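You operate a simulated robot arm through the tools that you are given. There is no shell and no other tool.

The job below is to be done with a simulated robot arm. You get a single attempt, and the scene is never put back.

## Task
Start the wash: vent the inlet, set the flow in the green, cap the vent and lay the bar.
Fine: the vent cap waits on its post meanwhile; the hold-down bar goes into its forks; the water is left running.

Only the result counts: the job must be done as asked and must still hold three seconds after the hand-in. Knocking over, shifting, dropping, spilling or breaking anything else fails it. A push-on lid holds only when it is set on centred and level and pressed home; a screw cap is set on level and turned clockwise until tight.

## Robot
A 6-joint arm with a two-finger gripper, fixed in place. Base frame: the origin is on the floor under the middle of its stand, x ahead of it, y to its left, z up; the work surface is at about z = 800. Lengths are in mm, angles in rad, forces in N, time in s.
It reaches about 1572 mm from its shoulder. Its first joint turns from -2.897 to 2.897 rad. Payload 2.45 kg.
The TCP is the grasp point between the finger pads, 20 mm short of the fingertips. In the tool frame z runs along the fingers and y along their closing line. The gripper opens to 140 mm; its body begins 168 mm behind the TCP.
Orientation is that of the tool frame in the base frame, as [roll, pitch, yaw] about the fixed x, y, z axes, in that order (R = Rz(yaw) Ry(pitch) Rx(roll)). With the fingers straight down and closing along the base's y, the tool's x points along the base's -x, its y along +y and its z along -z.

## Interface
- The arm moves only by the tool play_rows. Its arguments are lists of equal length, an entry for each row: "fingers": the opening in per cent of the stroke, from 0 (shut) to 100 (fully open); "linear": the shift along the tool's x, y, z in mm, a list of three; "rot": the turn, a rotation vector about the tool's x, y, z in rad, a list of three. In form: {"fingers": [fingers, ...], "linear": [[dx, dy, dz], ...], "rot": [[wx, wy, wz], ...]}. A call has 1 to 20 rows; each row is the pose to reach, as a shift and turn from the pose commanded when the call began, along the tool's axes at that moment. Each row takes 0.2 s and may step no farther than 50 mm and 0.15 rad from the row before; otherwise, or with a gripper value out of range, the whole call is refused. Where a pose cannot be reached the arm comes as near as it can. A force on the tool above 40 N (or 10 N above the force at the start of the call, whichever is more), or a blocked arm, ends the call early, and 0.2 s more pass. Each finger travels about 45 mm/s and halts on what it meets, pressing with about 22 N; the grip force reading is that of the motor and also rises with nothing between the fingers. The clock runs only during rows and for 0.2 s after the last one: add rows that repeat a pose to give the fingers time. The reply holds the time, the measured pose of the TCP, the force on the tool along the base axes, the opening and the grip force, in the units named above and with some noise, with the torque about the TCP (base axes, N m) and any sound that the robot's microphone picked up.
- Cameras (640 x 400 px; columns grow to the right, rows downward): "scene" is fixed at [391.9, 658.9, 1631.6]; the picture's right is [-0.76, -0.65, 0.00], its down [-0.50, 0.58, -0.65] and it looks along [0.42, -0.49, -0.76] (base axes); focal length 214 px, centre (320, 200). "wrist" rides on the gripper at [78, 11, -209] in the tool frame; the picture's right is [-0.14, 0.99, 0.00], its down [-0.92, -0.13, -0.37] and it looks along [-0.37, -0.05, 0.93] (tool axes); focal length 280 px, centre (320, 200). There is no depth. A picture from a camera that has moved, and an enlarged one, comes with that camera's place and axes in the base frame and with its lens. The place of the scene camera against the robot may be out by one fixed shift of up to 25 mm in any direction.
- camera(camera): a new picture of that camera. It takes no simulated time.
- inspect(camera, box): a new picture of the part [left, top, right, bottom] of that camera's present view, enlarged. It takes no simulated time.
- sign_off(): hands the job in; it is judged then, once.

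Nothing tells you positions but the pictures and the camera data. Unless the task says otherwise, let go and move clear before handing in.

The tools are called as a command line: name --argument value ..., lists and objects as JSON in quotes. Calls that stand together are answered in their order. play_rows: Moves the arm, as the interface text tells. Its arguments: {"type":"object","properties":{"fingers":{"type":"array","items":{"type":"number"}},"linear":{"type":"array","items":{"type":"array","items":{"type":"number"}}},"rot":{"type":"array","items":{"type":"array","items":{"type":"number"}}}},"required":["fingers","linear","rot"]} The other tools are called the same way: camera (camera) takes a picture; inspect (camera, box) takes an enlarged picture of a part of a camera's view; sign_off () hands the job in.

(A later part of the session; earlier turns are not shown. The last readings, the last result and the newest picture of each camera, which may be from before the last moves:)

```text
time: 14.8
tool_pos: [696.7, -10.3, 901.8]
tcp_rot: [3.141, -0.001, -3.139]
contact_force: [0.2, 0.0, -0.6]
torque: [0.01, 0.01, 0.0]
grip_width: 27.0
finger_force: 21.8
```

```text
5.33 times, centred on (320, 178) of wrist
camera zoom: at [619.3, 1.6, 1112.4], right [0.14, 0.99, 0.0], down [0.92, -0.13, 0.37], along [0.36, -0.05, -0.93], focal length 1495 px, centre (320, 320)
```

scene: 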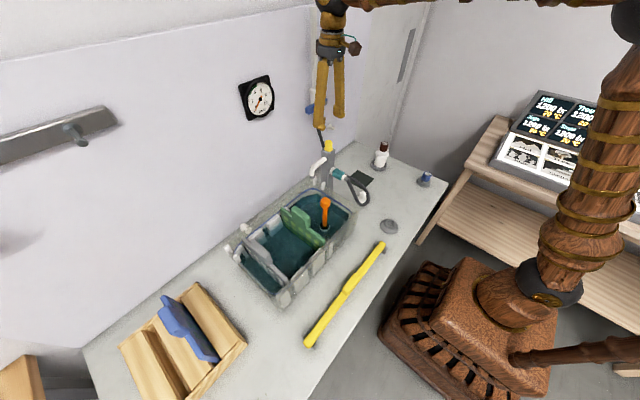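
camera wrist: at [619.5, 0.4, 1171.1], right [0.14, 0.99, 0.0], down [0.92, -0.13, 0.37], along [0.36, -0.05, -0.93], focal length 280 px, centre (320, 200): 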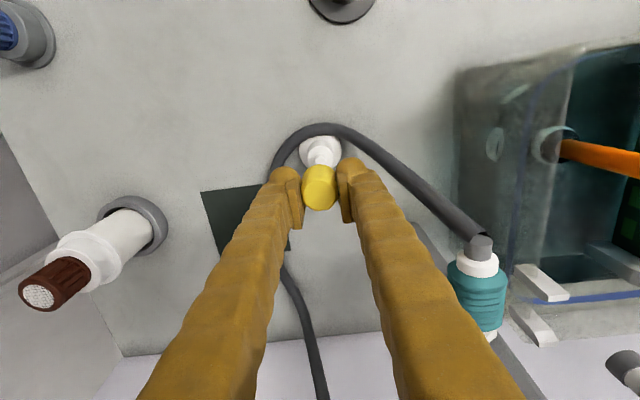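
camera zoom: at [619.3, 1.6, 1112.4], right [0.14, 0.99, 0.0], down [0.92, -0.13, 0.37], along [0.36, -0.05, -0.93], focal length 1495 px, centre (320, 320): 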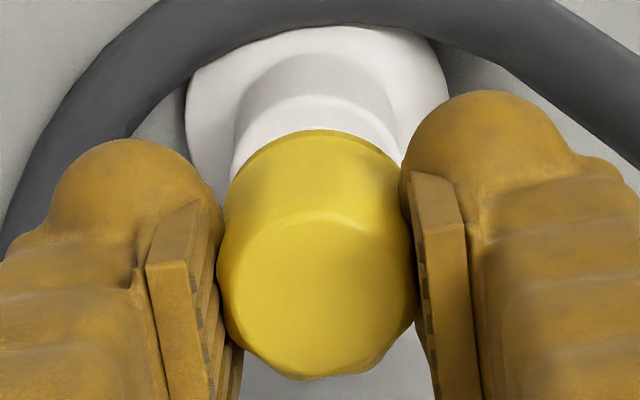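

The cap sits about 1.7 mm too far toward the robot, so I'll correct x and lower onto the post in small steps.

play_rows --fingers '[0, 0, 0, 0, 0, 0]' --linear '[[-1.7, 0, 0], [-1.7, 0, 4], [-1.7, 0, 8], [-1.7, 0, 12], [-1.7, 0, 15], [-1.7, 0, 15]]' --rot '[[0, 0, 0], [0, 0, 0], [0, 0, 0], [0, 0, 0], [0, 0, 0], [0, 0, 0]]'

inspect --camera "scene" --box '[352, 182, 384, 206]'

```text
time: 16.2
tool_pos: [699.5, -9.7, 889.2]
tcp_rot: [3.141, -0.001, -3.14]
contact_force: [-11.0, 4.3, 5.9]
torque: [0.14, 0.38, -0.05]
grip_width: 27.1
finger_force: 22.0
```

```text
16.00 times, centred on (368, 194) of scene
camera zoom: at [391.9, 658.9, 1631.6], right [-0.76, -0.65, 0.0], down [-0.5, 0.58, -0.65], along [0.42, -0.49, -0.76], focal length 3432 px, centre (-448, 296)
```

zoom: 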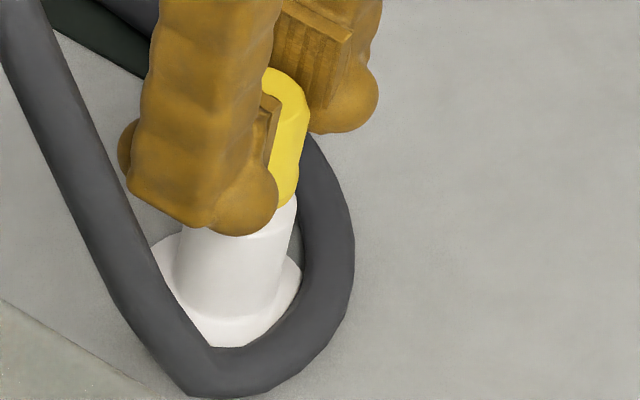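

The side force (-11 N in x) says the cap is now too far +x. I'll shift back in x and slightly +y, then check the forces again.

play_rows --fingers '[0, 0, 0]' --linear '[[0.8, 0.2, 0], [1.5, 0.4, 0], [1.5, 0.4, 0]]' --rot '[[0, 0, 0], [0, 0, 0], [0, 0, 0]]'

```text
time: 17.0
tool_pos: [700.5, -9.3, 887.6]
tcp_rot: [3.14, 0.0, -3.14]
contact_force: [0.2, 0.2, -0.1]
torque: [0.03, -0.01, -0.02]
grip_width: 26.7
finger_force: 22.8
```

Forces are now near zero. Continue lowering.

play_rows --fingers '[0, 0, 0, 0]' --linear '[[0, 0, 2], [0, 0, 4], [0, 0, 6], [0, 0, 6]]' --rot '[[0, 0, 0], [0, 0, 0], [0, 0, 0], [0, 0, 0]]'

inspect --camera "scene" --box '[352, 182, 384, 206]'

inspect --camera "wrist" --box '[296, 140, 344, 215]'

```text
time: 18.0
tool_pos: [698.6, -9.1, 882.7]
tcp_rot: [-3.141, -0.001, -3.14]
contact_force: [-5.9, -3.3, -0.4]
torque: [-0.1, 0.18, -0.02]
grip_width: 26.7
finger_force: 21.6
```

```text
16.00 times, centred on (368, 194) of scene
camera zoom: at [391.9, 658.9, 1631.6], right [-0.76, -0.65, 0.0], down [-0.5, 0.58, -0.65], along [0.42, -0.49, -0.76], focal length 3432 px, centre (-448, 296)
```

zoom: 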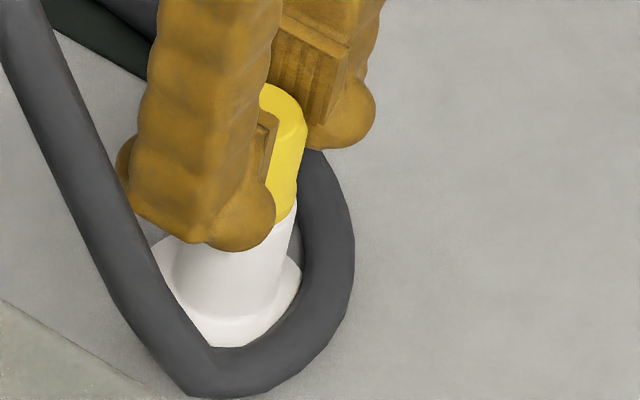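

```text
5.33 times, centred on (320, 178) of wrist
camera zoom: at [620.2, 1.9, 1091.9], right [0.14, 0.99, 0.0], down [0.92, -0.13, 0.37], along [0.36, -0.05, -0.93], focal length 1495 px, centre (320, 320)
```

zoom: 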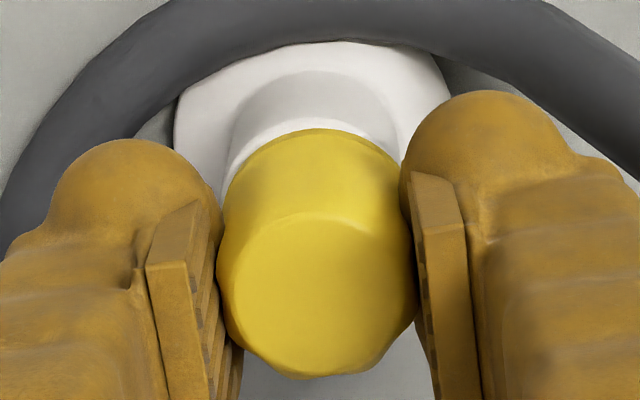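

play_rows --fingers '[0, 0, 0, 0, 0]' --linear '[[0.7, -0.3, 0], [0.7, -0.3, 2], [0.7, -0.3, 4], [0.7, -0.3, 6], [0.7, -0.3, 6]]' --rot '[[0, 0, 0], [0, 0, 0], [0, 0, 0], [0, 0, 0], [0, 0, 0]]'

inspect --camera "scene" --box '[352, 182, 384, 206]'

inspect --camera "wrist" --box '[296, 140, 344, 215]'

```text
time: 19.0
tool_pos: [700.0, -9.3, 878.5]
tcp_rot: [-3.141, 0.002, -3.14]
contact_force: [-7.0, 0.2, 11.1]
torque: [-0.17, 0.14, -0.04]
grip_width: 26.8
finger_force: 22.1
stopped in row 4: the force on the tool passed its limit at 43 N (the readings are from after the stop); the commanded pose is now the measured one
```

```text
16.00 times, centred on (368, 194) of scene
camera zoom: at [391.9, 658.9, 1631.6], right [-0.76, -0.65, 0.0], down [-0.5, 0.58, -0.65], along [0.42, -0.49, -0.76], focal length 3432 px, centre (-448, 296)
```

zoom: 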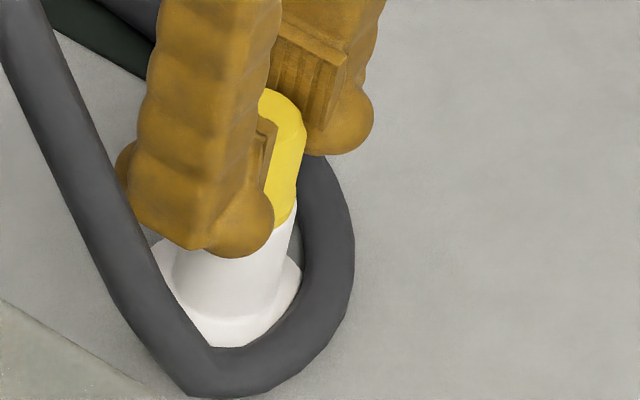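

```text
5.33 times, centred on (320, 178) of wrist
camera zoom: at [619.6, 1.7, 1088.7], right [0.14, 0.99, 0.0], down [0.92, -0.13, 0.37], along [0.37, -0.05, -0.93], focal length 1495 px, centre (320, 320)
```

zoom: 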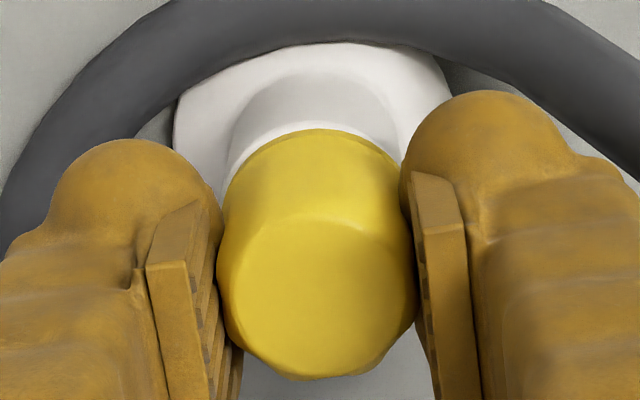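

The cap has reached the expected seat height (TCP 878) with a firm push. I'll release and check it stands on the post.

play_rows --fingers '[30, 45, 45]' --linear '[[0, 0, 0], [0, 0, 0], [0, 0, 0]]' --rot '[[0, 0, 0], [0, 0, 0], [0, 0, 0]]'

inspect --camera "wrist" --box '[270, 120, 370, 220]'

inspect --camera "scene" --box '[340, 170, 396, 212]'

```text
time: 19.8
tool_pos: [698.4, -9.9, 878.2]
tcp_rot: [3.141, 0.002, -3.14]
contact_force: [-0.6, -0.5, 0.7]
torque: [-0.01, 0.01, 0.01]
grip_width: 62.9
finger_force: 0.0
```

```text
4.00 times, centred on (320, 170) of wrist
camera zoom: at [619.7, 1.7, 1088.3], right [0.14, 0.99, 0.0], down [0.92, -0.13, 0.37], along [0.37, -0.05, -0.93], focal length 1122 px, centre (320, 320)
```

zoom: 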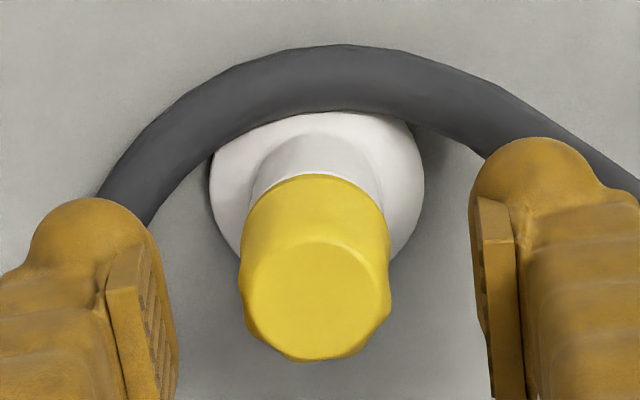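

```text
9.52 times, centred on (368, 191) of scene
camera zoom: at [391.9, 658.9, 1631.6], right [-0.76, -0.65, 0.0], down [-0.5, 0.58, -0.65], along [0.42, -0.49, -0.76], focal length 2043 px, centre (-137, 286)
```

zoom: 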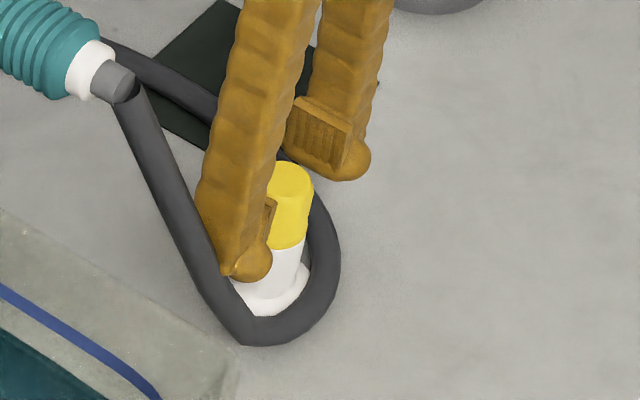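

The cap stands level on the post. I'll rise straight up and away, then look at the lever from a horizontal approach position.

play_rows --fingers '[45, 45, 60, 60, 60, 60, 60, 60]' --linear '[[0, 0, -25], [0, 0, -70], [0, 0, -115], [0, 0, -160], [0, 0, -205], [0, 0, -250], [40, 0, -270], [80, 0, -290]]' --rot '[[0, 0, 0], [0, 0, 0], [0, 0, 0], [0, 0, 0], [0, 0, 0], [0, 0, 0], [0, 0, 0], [0, 0, 0]]'

inspect --camera "scene" --box '[300, 130, 396, 212]'

camera --camera "wrist"

```text
time: 21.6
tool_pos: [618.4, -10.6, 1167.7]
tcp_rot: [3.141, 0.002, -3.139]
contact_force: [0.2, -0.3, -0.4]
torque: [0.03, 0.03, -0.04]
grip_width: 83.8
finger_force: 0.1
```

```text
4.88 times, centred on (348, 171) of scene
camera zoom: at [391.9, 658.9, 1631.6], right [-0.76, -0.65, 0.0], down [-0.5, 0.58, -0.65], along [0.42, -0.49, -0.76], focal length 1046 px, centre (183, 342)
```

zoom: 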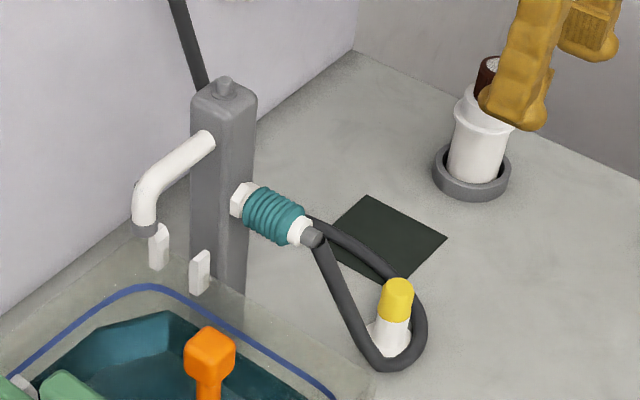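

```text
taken
camera wrist: at [539.5, 1.4, 1379.3], right [0.14, 0.99, 0.0], down [0.92, -0.13, 0.37], along [0.37, -0.05, -0.93], focal length 280 px, centre (320, 200)
```

wrist: 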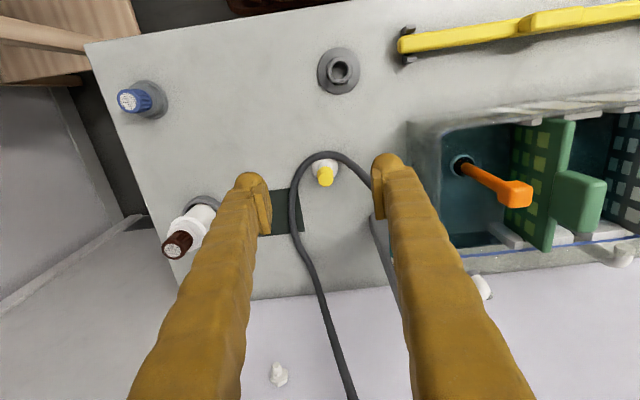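

The cap is parked upright on its post. Now I'll orient the gripper horizontally toward the wall so the fingers can straddle the blue lever.

play_rows --fingers '[60, 60, 60, 60, 60, 60, 50, 45, 40, 35, 34, 34]' --linear '[[-10, 7.5, -6.6], [-20, 15, -13], [-30, 22.5, -20], [-40, 30, -26], [-50, 37.5, -33], [-60, 45, -39], [-70, 52.5, -46], [-80, 60, -53], [-90, 67.5, -59], [-105, 75, -66], [-121.6, 82.6, -72.3], [-121.6, 82.6, -72.3]]' --rot '[[0, -0.142, 0], [0, -0.285, 0], [0, -0.428, 0], [0, -0.571, 0], [0, -0.714, 0], [0, -0.857, 0], [0, -1.0, 0], [0, -1.143, 0], [0, -1.286, 0], [0, -1.429, 0], [0, -1.5708, 0], [0, -1.5708, 0]]'

camera --camera "scene"

camera --camera "wrist"

```text
time: 24.4
tool_pos: [736.1, 53.4, 1235.6]
tcp_rot: [1.839, 1.502, 1.743]
contact_force: [-0.1, 0.5, 0.6]
torque: [-0.02, 0.01, -0.02]
grip_width: 47.7
finger_force: 0.1
out of reach, approached as far as the arm can: row 7, 8, 11, 12
stopped in row 12: the arm was blocked; the commanded pose is now the measured one
```

```text
taken
```

scene: 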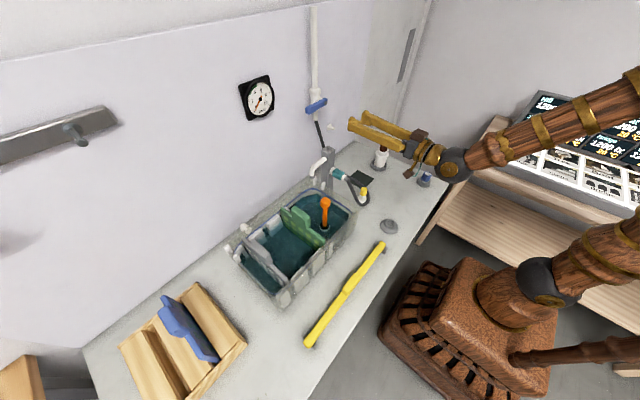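

```text
taken
camera wrist: at [527.4, 91.2, 1164.3], right [0.1, 0.97, 0.2], down [-0.37, -0.15, 0.92], along [0.92, -0.16, 0.34], focal length 280 px, centre (320, 200)
```

wrist: 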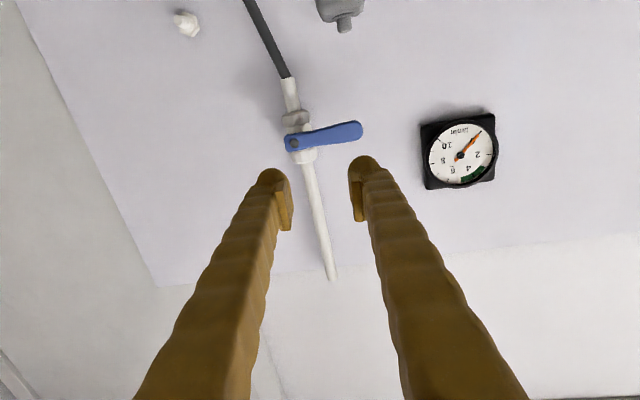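

The lever, valve and gauge are in view now. I'll zoom on the valve for hints on its turning direction, and on the gauge.

inspect --camera "wrist" --box '[260, 100, 380, 175]'

inspect --camera "wrist" --box '[410, 95, 510, 200]'

inspect --camera "scene" --box '[290, 80, 340, 120]'

```text
5.33 times, centred on (320, 138) of wrist
camera zoom: at [527.4, 91.2, 1164.3], right [0.1, 0.97, 0.2], down [-0.37, -0.15, 0.92], along [0.92, -0.16, 0.34], focal length 1495 px, centre (320, 533)
```

zoom: 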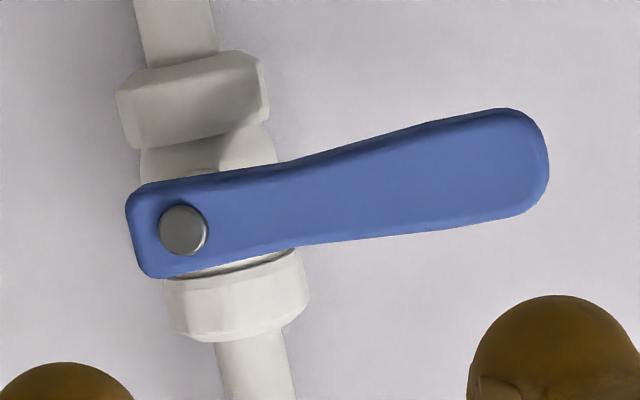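

```text
3.81 times, centred on (460, 148) of wrist
camera zoom: at [527.4, 91.2, 1164.3], right [0.1, 0.97, 0.2], down [-0.37, -0.15, 0.92], along [0.92, -0.16, 0.34], focal length 1068 px, centre (-213, 400)
```

zoom: 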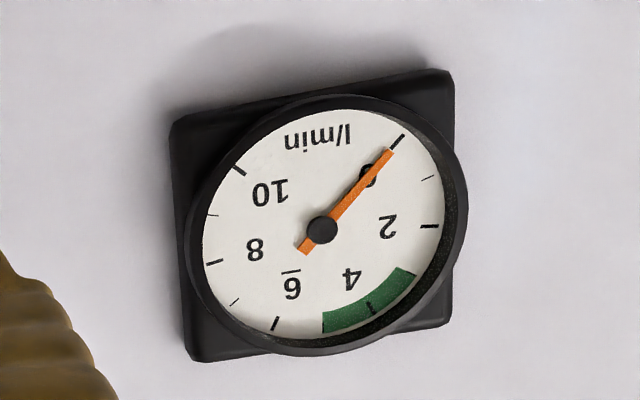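

```text
10.00 times, centred on (315, 100) of scene
camera zoom: at [391.9, 658.9, 1631.6], right [-0.76, -0.65, 0.0], down [-0.5, 0.58, -0.65], along [0.42, -0.49, -0.76], focal length 2145 px, centre (370, 1200)
```

zoom: 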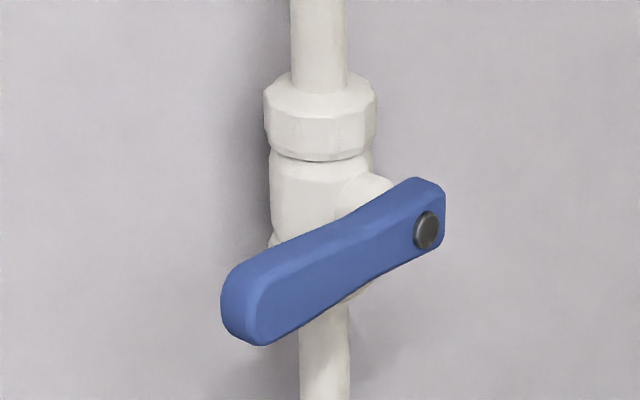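

The green band is about 3–5 l/min. I'll roll the gripper so the fingers close vertically and can straddle the lever.

play_rows --fingers '[34, 34, 34, 34, 34, 34, 34, 34, 34, 34, 34, 34]' --linear '[[0, 0, 0], [0, 0, 0], [0, 0, 0], [0, 0, 0], [0, 0, 0], [0, 0, 0], [0, 0, 0], [0, 0, 0], [0, 0, 0], [0, 0, 0], [0, 0, 0], [0, 0, 0]]' --rot '[[0, 0, -0.14], [0, 0, -0.28], [0, 0, -0.42], [0, 0, -0.56], [0, 0, -0.7], [0, 0, -0.84], [0, 0, -0.98], [0, 0, -1.12], [0, 0, -1.26], [0, 0, -1.4], [0, 0, -1.54], [0, 0, -1.57]]'

camera --camera "wrist"

camera --camera "scene"

```text
time: 27.0
tool_pos: [735.5, 54.0, 1236.8]
tcp_rot: [-1.587, 0.067, -1.667]
contact_force: [-0.5, 1.3, -0.2]
torque: [-0.02, 0.01, -0.02]
grip_width: 47.6
finger_force: 0.0
```

```text
taken
camera wrist: at [519.6, -1.7, 1225.5], right [0.0, 0.2, -0.98], down [-0.28, 0.94, 0.19], along [0.96, 0.27, 0.06], focal length 280 px, centre (320, 200)
```

wrist: 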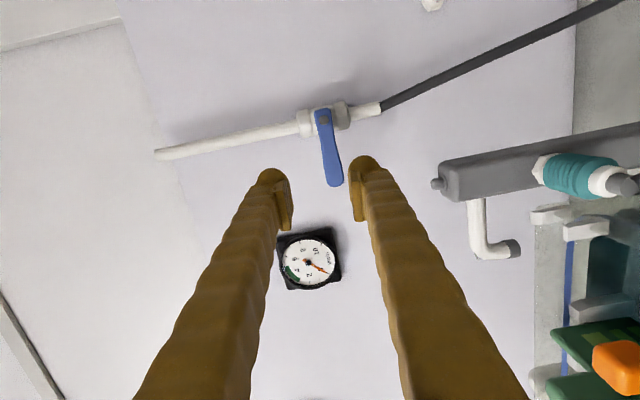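

```text
taken
```

scene: 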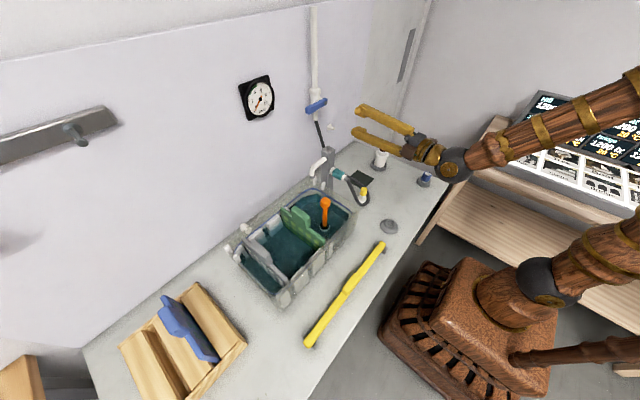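

The roll worked and the lever and gauge are both visible. I'll level the gripper and advance toward the lever with the fingers above and below it.

play_rows --fingers '[34, 34, 34, 34, 34]' --linear '[[-6, 2.5, 36], [-12, 5, 72], [-18, 7.5, 108], [-24.1, 10.1, 142.9], [-24.1, 10.1, 142.9]]' --rot '[[-0.0016, -0.024, -0.017], [-0.0032, -0.0474, -0.034], [-0.0048, -0.071, -0.051], [-0.0064, -0.0948, -0.0685], [-0.0064, -0.0948, -0.0685]]'

camera --camera "wrist"

inspect --camera "scene" --box '[270, 60, 390, 160]'

```text
time: 28.2
tool_pos: [876.7, 86.7, 1228.4]
tcp_rot: [-1.598, 0.001, -1.604]
contact_force: [-0.4, -0.4, -0.3]
torque: [0.01, 0.0, 0.02]
grip_width: 47.4
finger_force: 0.1
out of reach, approached as far as the arm can: row 3, 4, 5
```

```text
taken
camera wrist: at [665.2, 15.8, 1225.2], right [-0.02, 0.14, -0.99], down [-0.34, 0.93, 0.14], along [0.94, 0.34, 0.03], focal length 280 px, centre (320, 200)
```

wrist: 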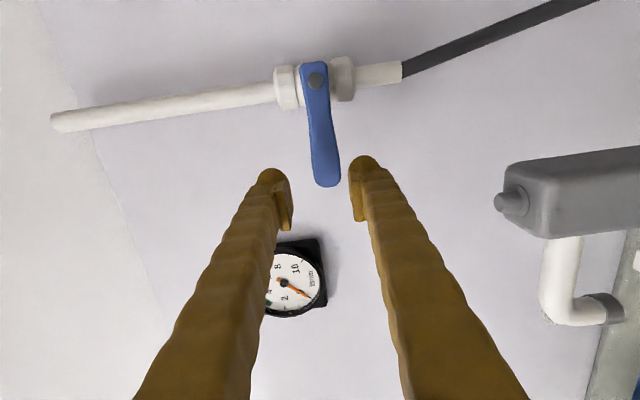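

```text
4.00 times, centred on (330, 110) of scene
camera zoom: at [391.9, 658.9, 1631.6], right [-0.76, -0.65, 0.0], down [-0.5, 0.58, -0.65], along [0.42, -0.49, -0.76], focal length 858 px, centre (280, 560)
```

zoom: 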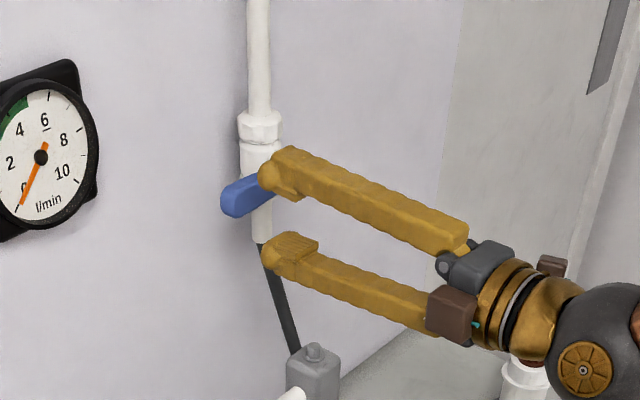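

The fingers straddle the lever line but the arm settled at y≈87. I'll try a small shift toward y 65 before advancing.

play_rows --fingers '[34, 34, 34]' --linear '[[10, 1, 2], [21.6, 2.3, 3.8], [21.6, 2.3, 3.8]]' --rot '[[0, 0, 0], [0, 0, 0], [0, 0, 0]]'

```text
time: 29.0
tool_pos: [878.0, 85.1, 1231.2]
tcp_rot: [-1.6, -0.001, -1.602]
contact_force: [0.0, 0.1, 0.0]
torque: [0.0, -0.01, 0.01]
grip_width: 47.7
finger_force: 0.1
out of reach, approached as far as the arm can: row 1, 2, 3
```

The arm reaches lower y only with the gripper yawed slightly to −y, which is harmless here. I'll add that yaw and advance to straddle the lever.

play_rows --fingers '[34, 34, 34, 34]' --linear '[[8, 2, 10], [15.4, 3.7, 25], [15.4, 3.7, 47], [15.4, 3.7, 47]]' --rot '[[0, 0.035, 0], [0, 0.07, 0], [0, 0.07, 0], [0, 0.07, 0]]'

camera --camera "wrist"

inspect --camera "scene" --box '[270, 60, 390, 160]'

```text
time: 30.0
tool_pos: [925.3, 69.4, 1226.8]
tcp_rot: [-1.591, 0.0, -1.642]
contact_force: [0.8, 0.3, -0.4]
torque: [0.0, -0.03, 0.0]
grip_width: 47.7
finger_force: 0.1
```

```text
taken
camera wrist: at [711.6, 7.8, 1221.9], right [-0.01, 0.14, -0.99], down [-0.3, 0.94, 0.13], along [0.95, 0.3, 0.03], focal length 280 px, centre (320, 200)
```

wrist: 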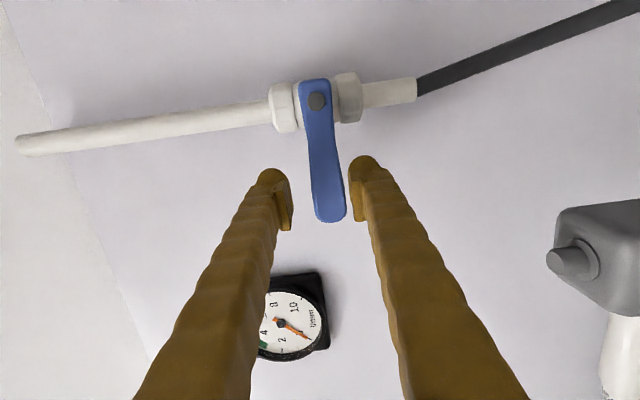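

```text
4.00 times, centred on (330, 110) of scene
camera zoom: at [391.9, 658.9, 1631.6], right [-0.76, -0.65, 0.0], down [-0.5, 0.58, -0.65], along [0.42, -0.49, -0.76], focal length 858 px, centre (280, 560)
```

zoom: 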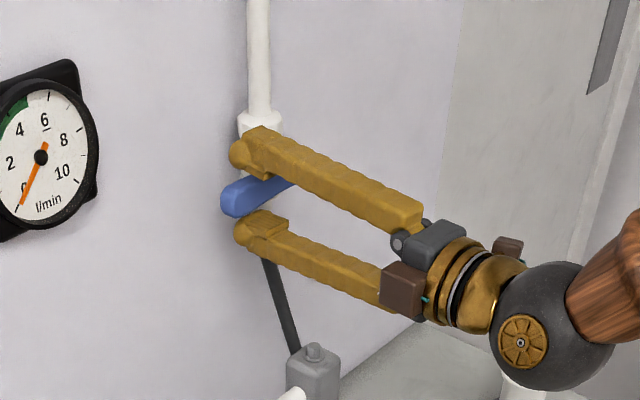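

The fingers straddle the lever. I'll narrow the gap and swing the lever end downward along its arc in small steps, watching the gauge.

play_rows --fingers '[28, 26, 26, 26, 26, 26]' --linear '[[0, 3, 0], [0, 3, 0], [0.35, 10, 0.2], [1.4, 17, 0.4], [3.1, 23.8, 0.7], [3.1, 23.8, 0.7]]' --rot '[[0, 0, 0], [0, 0, 0], [0, 0, -0.1], [0, 0, -0.2], [0, 0, -0.3], [0, 0, -0.3]]'

inspect --camera "scene" --box '[230, 60, 350, 160]'

camera --camera "wrist"

```text
time: 31.2
tool_pos: [925.7, 65.3, 1211.2]
tcp_rot: [-1.579, -0.269, -1.642]
contact_force: [-3.4, 4.9, 19.7]
torque: [0.3, -0.27, -0.02]
grip_width: 49.9
finger_force: 9.5
stopped in row 5: the force on the tool passed its limit at 46 N (the readings are from after the stop); the commanded pose is now the measured one
```

```text
4.00 times, centred on (290, 110) of scene
camera zoom: at [391.9, 658.9, 1631.6], right [-0.76, -0.65, 0.0], down [-0.5, 0.58, -0.65], along [0.42, -0.49, -0.76], focal length 858 px, centre (440, 560)
```

zoom: 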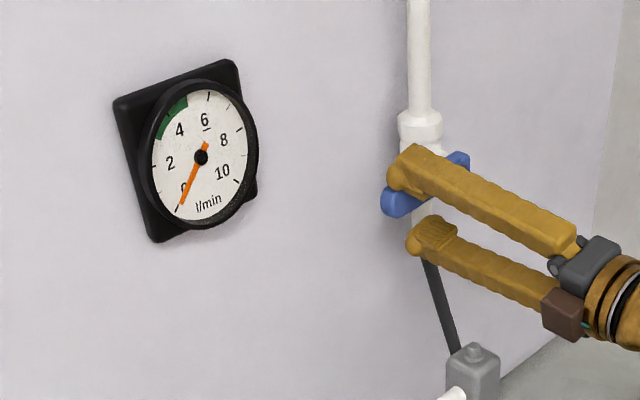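

```text
taken
camera wrist: at [711.3, 3.7, 1226.3], right [-0.02, -0.13, -0.99], down [-0.3, 0.95, -0.12], along [0.95, 0.3, -0.06], focal length 280 px, centre (320, 200)
```

wrist: 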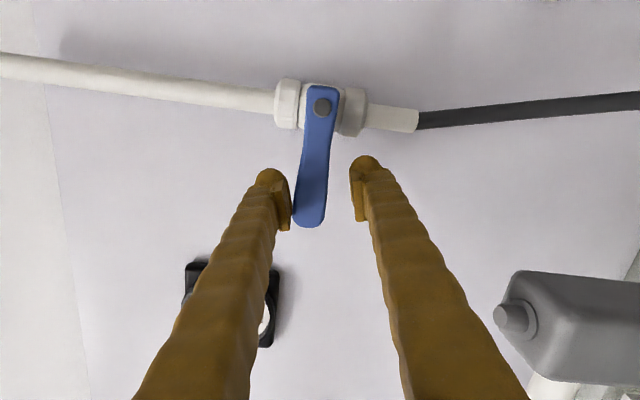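

Pushing down hits a hard stop with no flow, so the lever must open upward. I'll return to level and swing it up instead.

play_rows --fingers '[34, 34, 34, 30, 30]' --linear '[[0, -6, 0], [-0.2, -10, -0.2], [-0.4, -13.6, -0.4], [-0.4, -13.6, -0.4], [-0.4, -13.6, -0.4]]' --rot '[[0, 0, 0.1], [0, 0, 0.2], [0, 0, 0.27], [0, 0, 0.27], [0, 0, 0.27]]'

camera --camera "wrist"

inspect --camera "scene" --box '[230, 60, 350, 160]'

```text
time: 32.4
tool_pos: [925.1, 69.5, 1222.6]
tcp_rot: [-1.583, 0.001, -1.644]
contact_force: [0.5, 0.1, 0.0]
torque: [-0.02, -0.01, -0.02]
grip_width: 42.0
finger_force: 0.0
```

```text
taken
camera wrist: at [711.4, 8.0, 1216.1], right [0.0, 0.14, -0.99], down [-0.3, 0.95, 0.13], along [0.95, 0.3, 0.04], focal length 280 px, centre (320, 200)
```

wrist: 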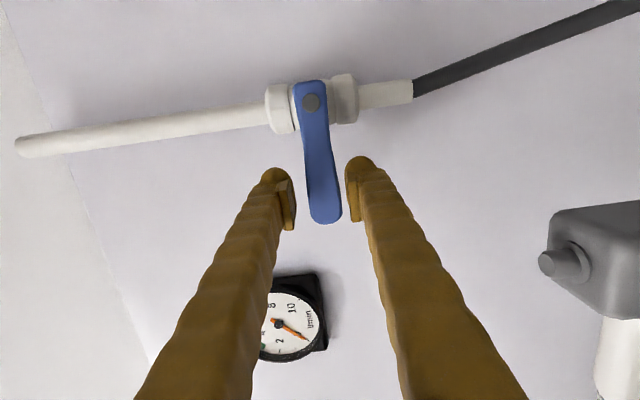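

```text
4.00 times, centred on (290, 110) of scene
camera zoom: at [391.9, 658.9, 1631.6], right [-0.76, -0.65, 0.0], down [-0.5, 0.58, -0.65], along [0.42, -0.49, -0.76], focal length 858 px, centre (440, 560)
```

zoom: 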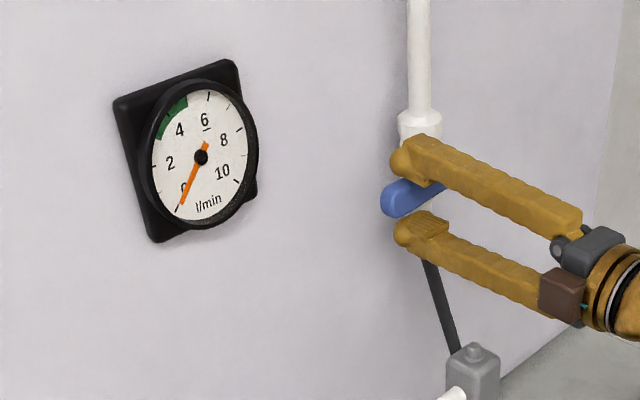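

play_rows --fingers '[28, 28, 28, 28]' --linear '[[0.35, -7, 0], [1.4, -14, 0], [3.1, -20.8, 0], [3.1, -20.8, 0]]' --rot '[[0, 0, 0.1], [0, 0, 0.2], [0, 0, 0.3], [0, 0, 0.3]]'

inspect --camera "scene" --box '[230, 60, 350, 160]'

camera --camera "wrist"

```text
time: 33.4
tool_pos: [926.3, 67.5, 1243.8]
tcp_rot: [-1.583, 0.303, -1.65]
contact_force: [0.2, -0.8, -1.0]
torque: [0.0, 0.01, 0.03]
grip_width: 40.3
finger_force: 1.2
```

```text
4.00 times, centred on (290, 110) of scene
camera zoom: at [391.9, 658.9, 1631.6], right [-0.76, -0.65, 0.0], down [-0.5, 0.58, -0.65], along [0.42, -0.49, -0.76], focal length 858 px, centre (440, 560)
```

zoom: 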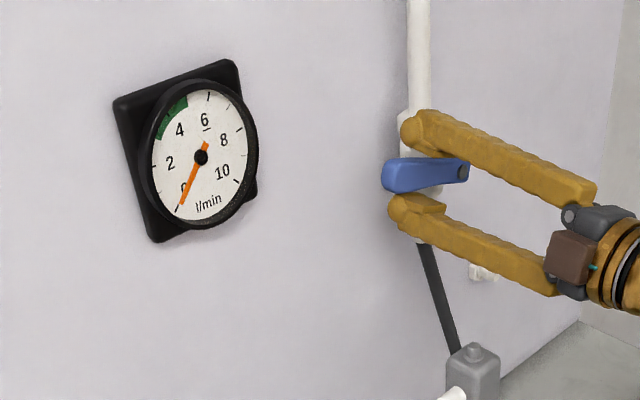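

```text
taken
camera wrist: at [711.5, 11.2, 1214.1], right [0.02, 0.42, -0.91], down [-0.3, 0.87, 0.4], along [0.95, 0.26, 0.14], focal length 280 px, centre (320, 200)
```

wrist: 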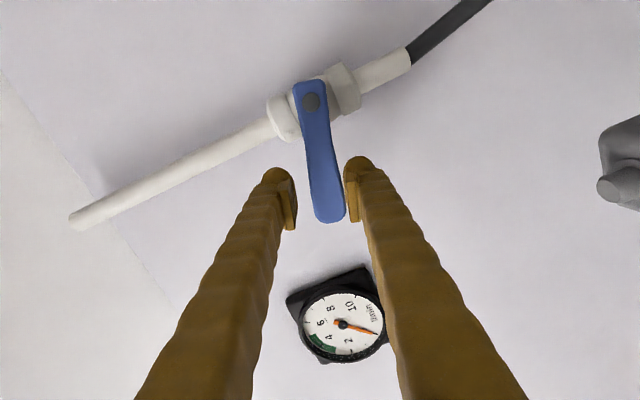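

The lever moves upward freely. Checking the needle closely.

inspect --camera "scene" --box '[240, 72, 280, 122]'

play_rows --fingers '[28, 28]' --linear '[[0, 0, 0], [0, 0, 0]]' --rot '[[0, 0, 0], [0, 0, 0]]'

inspect --camera "scene" --box '[240, 72, 280, 122]'

```text
8.00 times, centred on (260, 97) of scene
camera zoom: at [391.9, 658.9, 1631.6], right [-0.76, -0.65, 0.0], down [-0.5, 0.58, -0.65], along [0.42, -0.49, -0.76], focal length 1716 px, centre (800, 1024)
```

zoom: 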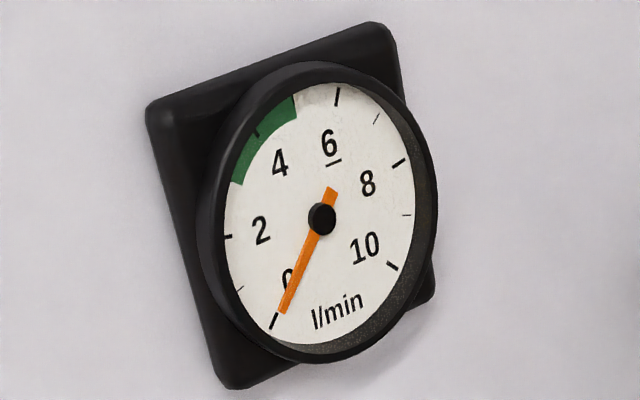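

```text
time: 34.0
tool_pos: [925.2, 65.7, 1243.1]
tcp_rot: [-1.585, 0.302, -1.649]
contact_force: [0.0, -0.4, -1.5]
torque: [-0.01, 0.01, -0.05]
grip_width: 39.6
finger_force: 0.2
```

```text
8.00 times, centred on (260, 97) of scene
camera zoom: at [391.9, 658.9, 1631.6], right [-0.76, -0.65, 0.0], down [-0.5, 0.58, -0.65], along [0.42, -0.49, -0.76], focal length 1716 px, centre (800, 1024)
```

zoom: 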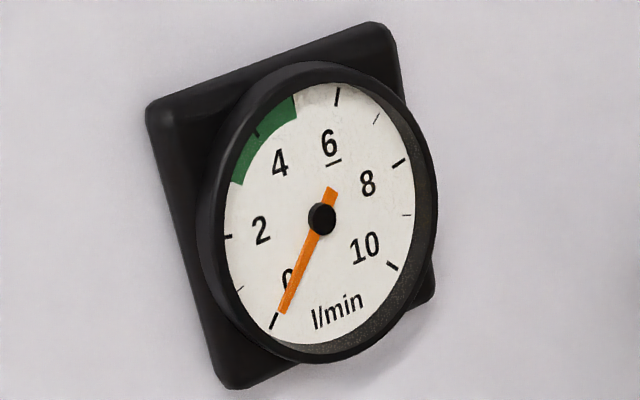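

Still zero with a dead band at the start. I'll continue upward in small increments.

play_rows --fingers '[28, 28, 28]' --linear '[[0.2, -5.3, 0], [0.8, -10.5, 0], [0.8, -10.5, 0]]' --rot '[[0, 0, 0.075], [0, 0, 0.15], [0, 0, 0.15]]'

inspect --camera "scene" --box '[230, 60, 350, 160]'

```text
time: 34.8
tool_pos: [925.4, 63.0, 1254.8]
tcp_rot: [-1.584, 0.45, -1.65]
contact_force: [-0.4, 0.2, -0.3]
torque: [-0.02, 0.0, -0.03]
grip_width: 39.5
finger_force: 0.2
```

```text
4.00 times, centred on (290, 110) of scene
camera zoom: at [391.9, 658.9, 1631.6], right [-0.76, -0.65, 0.0], down [-0.5, 0.58, -0.65], along [0.42, -0.49, -0.76], focal length 858 px, centre (440, 560)
```

zoom: 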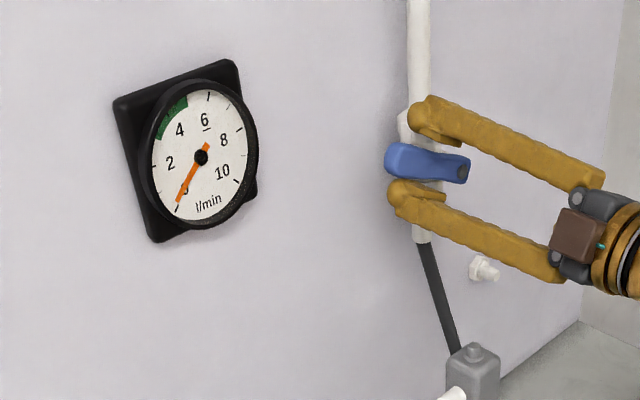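

The needle is starting to lift. Continuing.

play_rows --fingers '[28, 28, 28]' --linear '[[0.2, -5.3, 0], [0.8, -10.5, 0], [0.8, -10.5, 0]]' --rot '[[0, 0, 0.075], [0, 0, 0.15], [0, 0, 0.15]]'

inspect --camera "scene" --box '[230, 60, 350, 160]'

```text
time: 35.6
tool_pos: [925.6, 57.8, 1263.2]
tcp_rot: [-1.587, 0.6, -1.653]
contact_force: [0.4, 1.6, 0.0]
torque: [0.04, 0.0, 0.01]
grip_width: 40.0
finger_force: 0.2
```

```text
4.00 times, centred on (290, 110) of scene
camera zoom: at [391.9, 658.9, 1631.6], right [-0.76, -0.65, 0.0], down [-0.5, 0.58, -0.65], along [0.42, -0.49, -0.76], focal length 858 px, centre (440, 560)
```

zoom: 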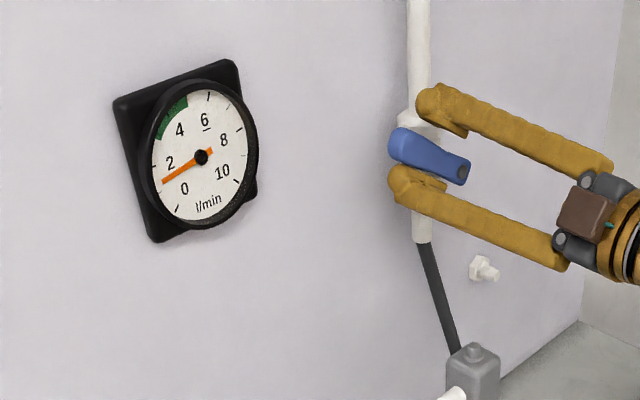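

About 1.5 l/min now. A bit more.

play_rows --fingers '[28, 28, 28]' --linear '[[0.15, -4.2, 0], [0.6, -9.1, 0], [0.6, -9.1, 0]]' --rot '[[0, 0, 0.06], [0, 0, 0.13], [0, 0, 0.13]]'

inspect --camera "scene" --box '[230, 60, 350, 160]'

```text
time: 36.4
tool_pos: [924.4, 51.0, 1270.3]
tcp_rot: [-1.588, 0.731, -1.656]
contact_force: [1.1, -0.2, -1.2]
torque: [0.0, 0.04, 0.0]
grip_width: 39.9
finger_force: 0.0
```

```text
4.00 times, centred on (290, 110) of scene
camera zoom: at [391.9, 658.9, 1631.6], right [-0.76, -0.65, 0.0], down [-0.5, 0.58, -0.65], along [0.42, -0.49, -0.76], focal length 858 px, centre (440, 560)
```

zoom: 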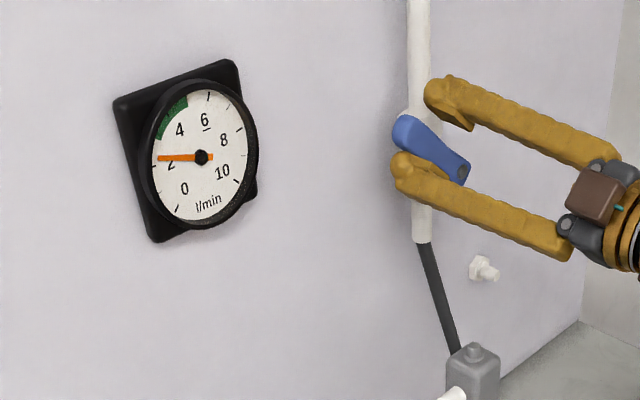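

play_rows --fingers '[28, 28, 28]' --linear '[[0.15, -4.2, 0], [0.6, -9.1, 0], [0.6, -9.1, 0]]' --rot '[[0, 0, 0.06], [0, 0, 0.13], [0, 0, 0.13]]'

inspect --camera "scene" --box '[230, 60, 350, 160]'

```text
time: 37.2
tool_pos: [924.0, 46.6, 1275.7]
tcp_rot: [-1.591, 0.861, -1.663]
contact_force: [-0.9, 0.9, -1.3]
torque: [0.0, 0.0, 0.02]
grip_width: 39.8
finger_force: 0.8
```

```text
4.00 times, centred on (290, 110) of scene
camera zoom: at [391.9, 658.9, 1631.6], right [-0.76, -0.65, 0.0], down [-0.5, 0.58, -0.65], along [0.42, -0.49, -0.76], focal length 858 px, centre (440, 560)
```

zoom: 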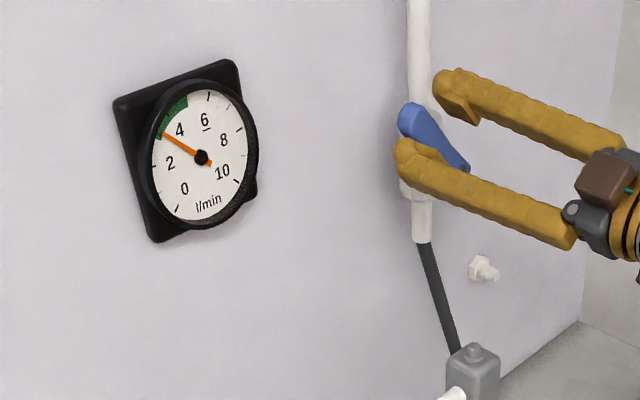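

The needle is at the lower edge of the green; a small nudge more should centre it near 4.

play_rows --fingers '[28, 28, 28]' --linear '[[0.1, -3.5, 0], [0.3, -6.3, 0], [0.3, -6.3, 0]]' --rot '[[0, 0, 0.05], [0, 0, 0.09], [0, 0, 0.09]]'

inspect --camera "scene" --box '[240, 72, 280, 122]'

camera --camera "wrist"

```text
time: 38.0
tool_pos: [924.8, 40.7, 1280.7]
tcp_rot: [-1.595, 0.951, -1.67]
contact_force: [-0.6, 0.7, -0.6]
torque: [-0.01, 0.01, 0.02]
grip_width: 40.1
finger_force: 0.6
```

```text
8.00 times, centred on (260, 97) of scene
camera zoom: at [391.9, 658.9, 1631.6], right [-0.76, -0.65, 0.0], down [-0.5, 0.58, -0.65], along [0.42, -0.49, -0.76], focal length 1716 px, centre (800, 1024)
```

zoom: 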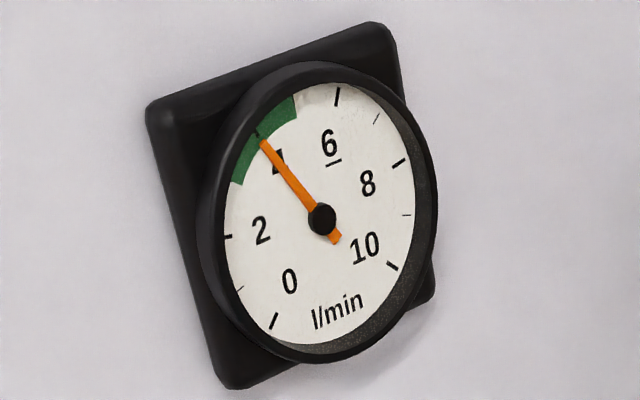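

```text
taken
camera wrist: at [711.5, 21.1, 1214.8], right [0.06, 0.88, -0.46], down [-0.32, 0.46, 0.83], along [0.94, 0.1, 0.31], focal length 280 px, centre (320, 200)
```

wrist: 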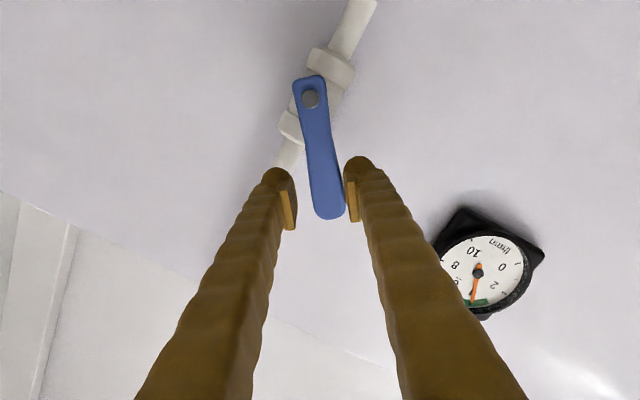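

The needle is on 4, mid-green. I'll ease the finger off the lever and withdraw straight back.

play_rows --fingers '[28, 32, 32, 32, 32, 32, 32]' --linear '[[0, 4, 0], [0, 5, 0], [0, 5, -20], [0, 5, -50], [0, 5, -85], [0, 5, -120], [0, 5, -150]]' --rot '[[0, 0, 0], [0, 0, 0], [0, 0, 0], [0, 0, 0], [0, 0, 0], [0, 0, 0], [0, 0, 0]]'

camera --camera "scene"

inspect --camera "scene" --box '[230, 60, 350, 160]'

```text
time: 39.6
tool_pos: [774.7, 55.1, 1279.0]
tcp_rot: [-1.593, 0.951, -1.662]
contact_force: [0.0, 0.8, 0.3]
torque: [0.02, 0.0, -0.02]
grip_width: 44.8
finger_force: 0.1
```

```text
taken
```

scene: 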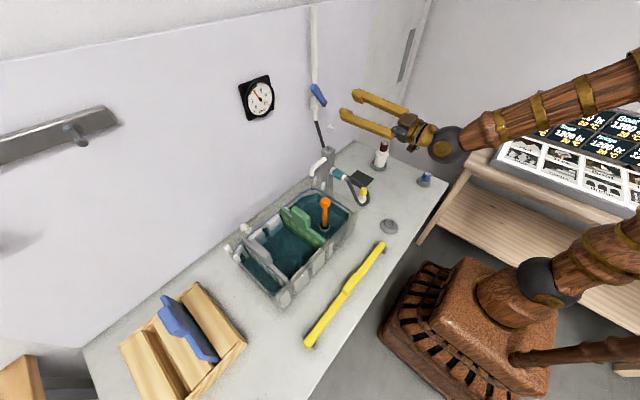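

```text
4.00 times, centred on (290, 110) of scene
camera zoom: at [391.9, 658.9, 1631.6], right [-0.76, -0.65, 0.0], down [-0.5, 0.58, -0.65], along [0.42, -0.49, -0.76], focal length 858 px, centre (440, 560)
```

zoom: 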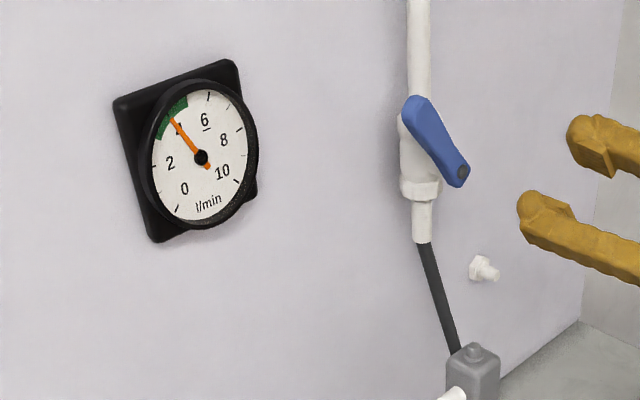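

The flow holds at 4 l/min after letting go. Now I'll unroll the gripper and return to pointing down for the cap.

play_rows --fingers '[40, 45, 45, 45, 45, 45]' --linear '[[0, 0, -15], [0, 0, -30], [0, 0, -45], [0, 0, -60], [0, 0, -60], [0, 0, -60]]' --rot '[[0, 0, 0.124], [0, 0, 0.248], [0, 0, 0.372], [0, 0, 0.496], [0, 0, 0.62], [0, 0, 0.62]]'

```text
time: 41.0
tool_pos: [716.1, 60.0, 1280.2]
tcp_rot: [3.078, 1.556, 3.004]
contact_force: [-0.1, -0.1, 0.4]
torque: [-0.02, -0.01, 0.01]
grip_width: 63.0
finger_force: 0.0
```

play_rows --fingers '[45, 45, 45, 45, 45, 45, 45, 45, 45, 45, 45, 45]' --linear '[[5.5, -6.5, -1], [11, -13, -2], [16.5, -19.5, -3], [22, -26, -4], [27.5, -32.5, -5], [33, -39, -6], [38.5, -45.5, -7], [44, -52, -8], [49.5, -58.5, -9], [55, -65, -10], [60, -71, -11], [60, -71, -11]]' --rot '[[0, 0.1415, 0], [0, 0.283, 0], [0, 0.4245, 0], [0, 0.566, 0], [0, 0.7075, 0], [0, 0.849, 0], [0, 0.9905, 0], [0, 1.132, 0], [0, 1.2735, 0], [0, 1.415, 0], [0, 1.556, 0], [0, 1.556, 0]]'

camera --camera "wrist"

camera --camera "scene"

```text
time: 43.6
tool_pos: [696.7, -9.8, 1218.8]
tcp_rot: [-3.14, 0.0, 3.069]
contact_force: [-0.8, -0.2, 0.2]
torque: [-0.01, 0.03, 0.0]
grip_width: 63.1
finger_force: 0.1
```

```text
taken
camera wrist: at [620.6, 7.1, 1430.3], right [0.21, 0.98, 0.0], down [0.91, -0.2, 0.37], along [0.36, -0.08, -0.93], focal length 280 px, centre (320, 200)
```

wrist: 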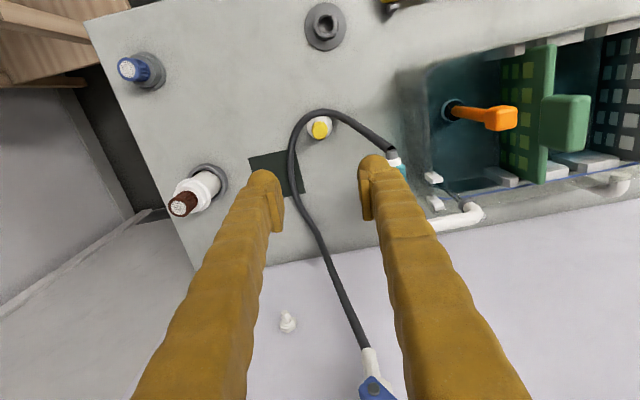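

```text
taken
```

scene: 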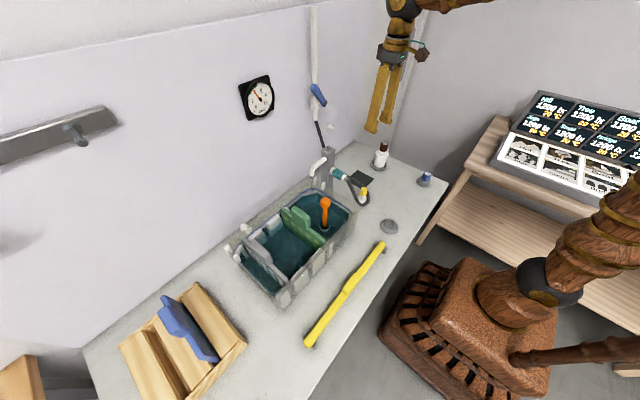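

Back to vertical above the post area. I'll correct the yaw and descend to hover over the parked cap.

play_rows --fingers '[45, 45, 45, 45, 45, 45, 45]' --linear '[[-1, 0, 40], [-2, 0.1, 85], [-2, 0.1, 130], [-2, 0.1, 175], [-2, 0.1, 220], [-2, 0.1, 258], [-2, 0.1, 258]]' --rot '[[0, 0, -0.03], [0, 0, -0.0726], [0, 0, -0.0726], [0, 0, -0.0726], [0, 0, -0.0726], [0, 0, -0.0726], [0, 0, -0.0726]]'

inspect --camera "wrist" --box '[270, 120, 370, 220]'

```text
time: 45.2
tool_pos: [701.3, -9.4, 962.3]
tcp_rot: [-3.141, 0.001, 3.139]
contact_force: [-0.8, 0.9, 0.3]
torque: [0.0, 0.01, 0.0]
grip_width: 63.3
finger_force: 0.1
```

```text
4.00 times, centred on (320, 170) of wrist
camera zoom: at [622.0, 1.7, 1172.4], right [0.14, 0.99, 0.0], down [0.92, -0.13, 0.37], along [0.37, -0.05, -0.93], focal length 1122 px, centre (320, 320)
```

zoom: 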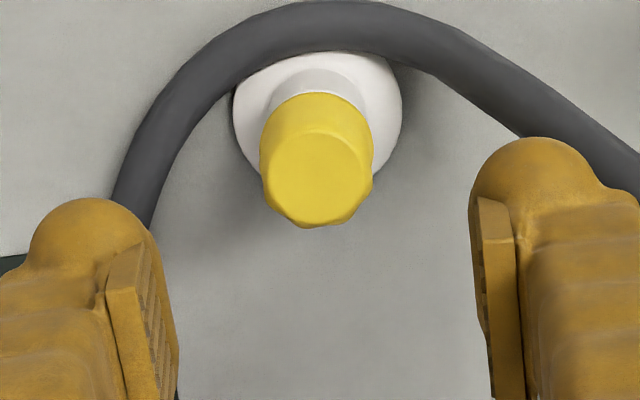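

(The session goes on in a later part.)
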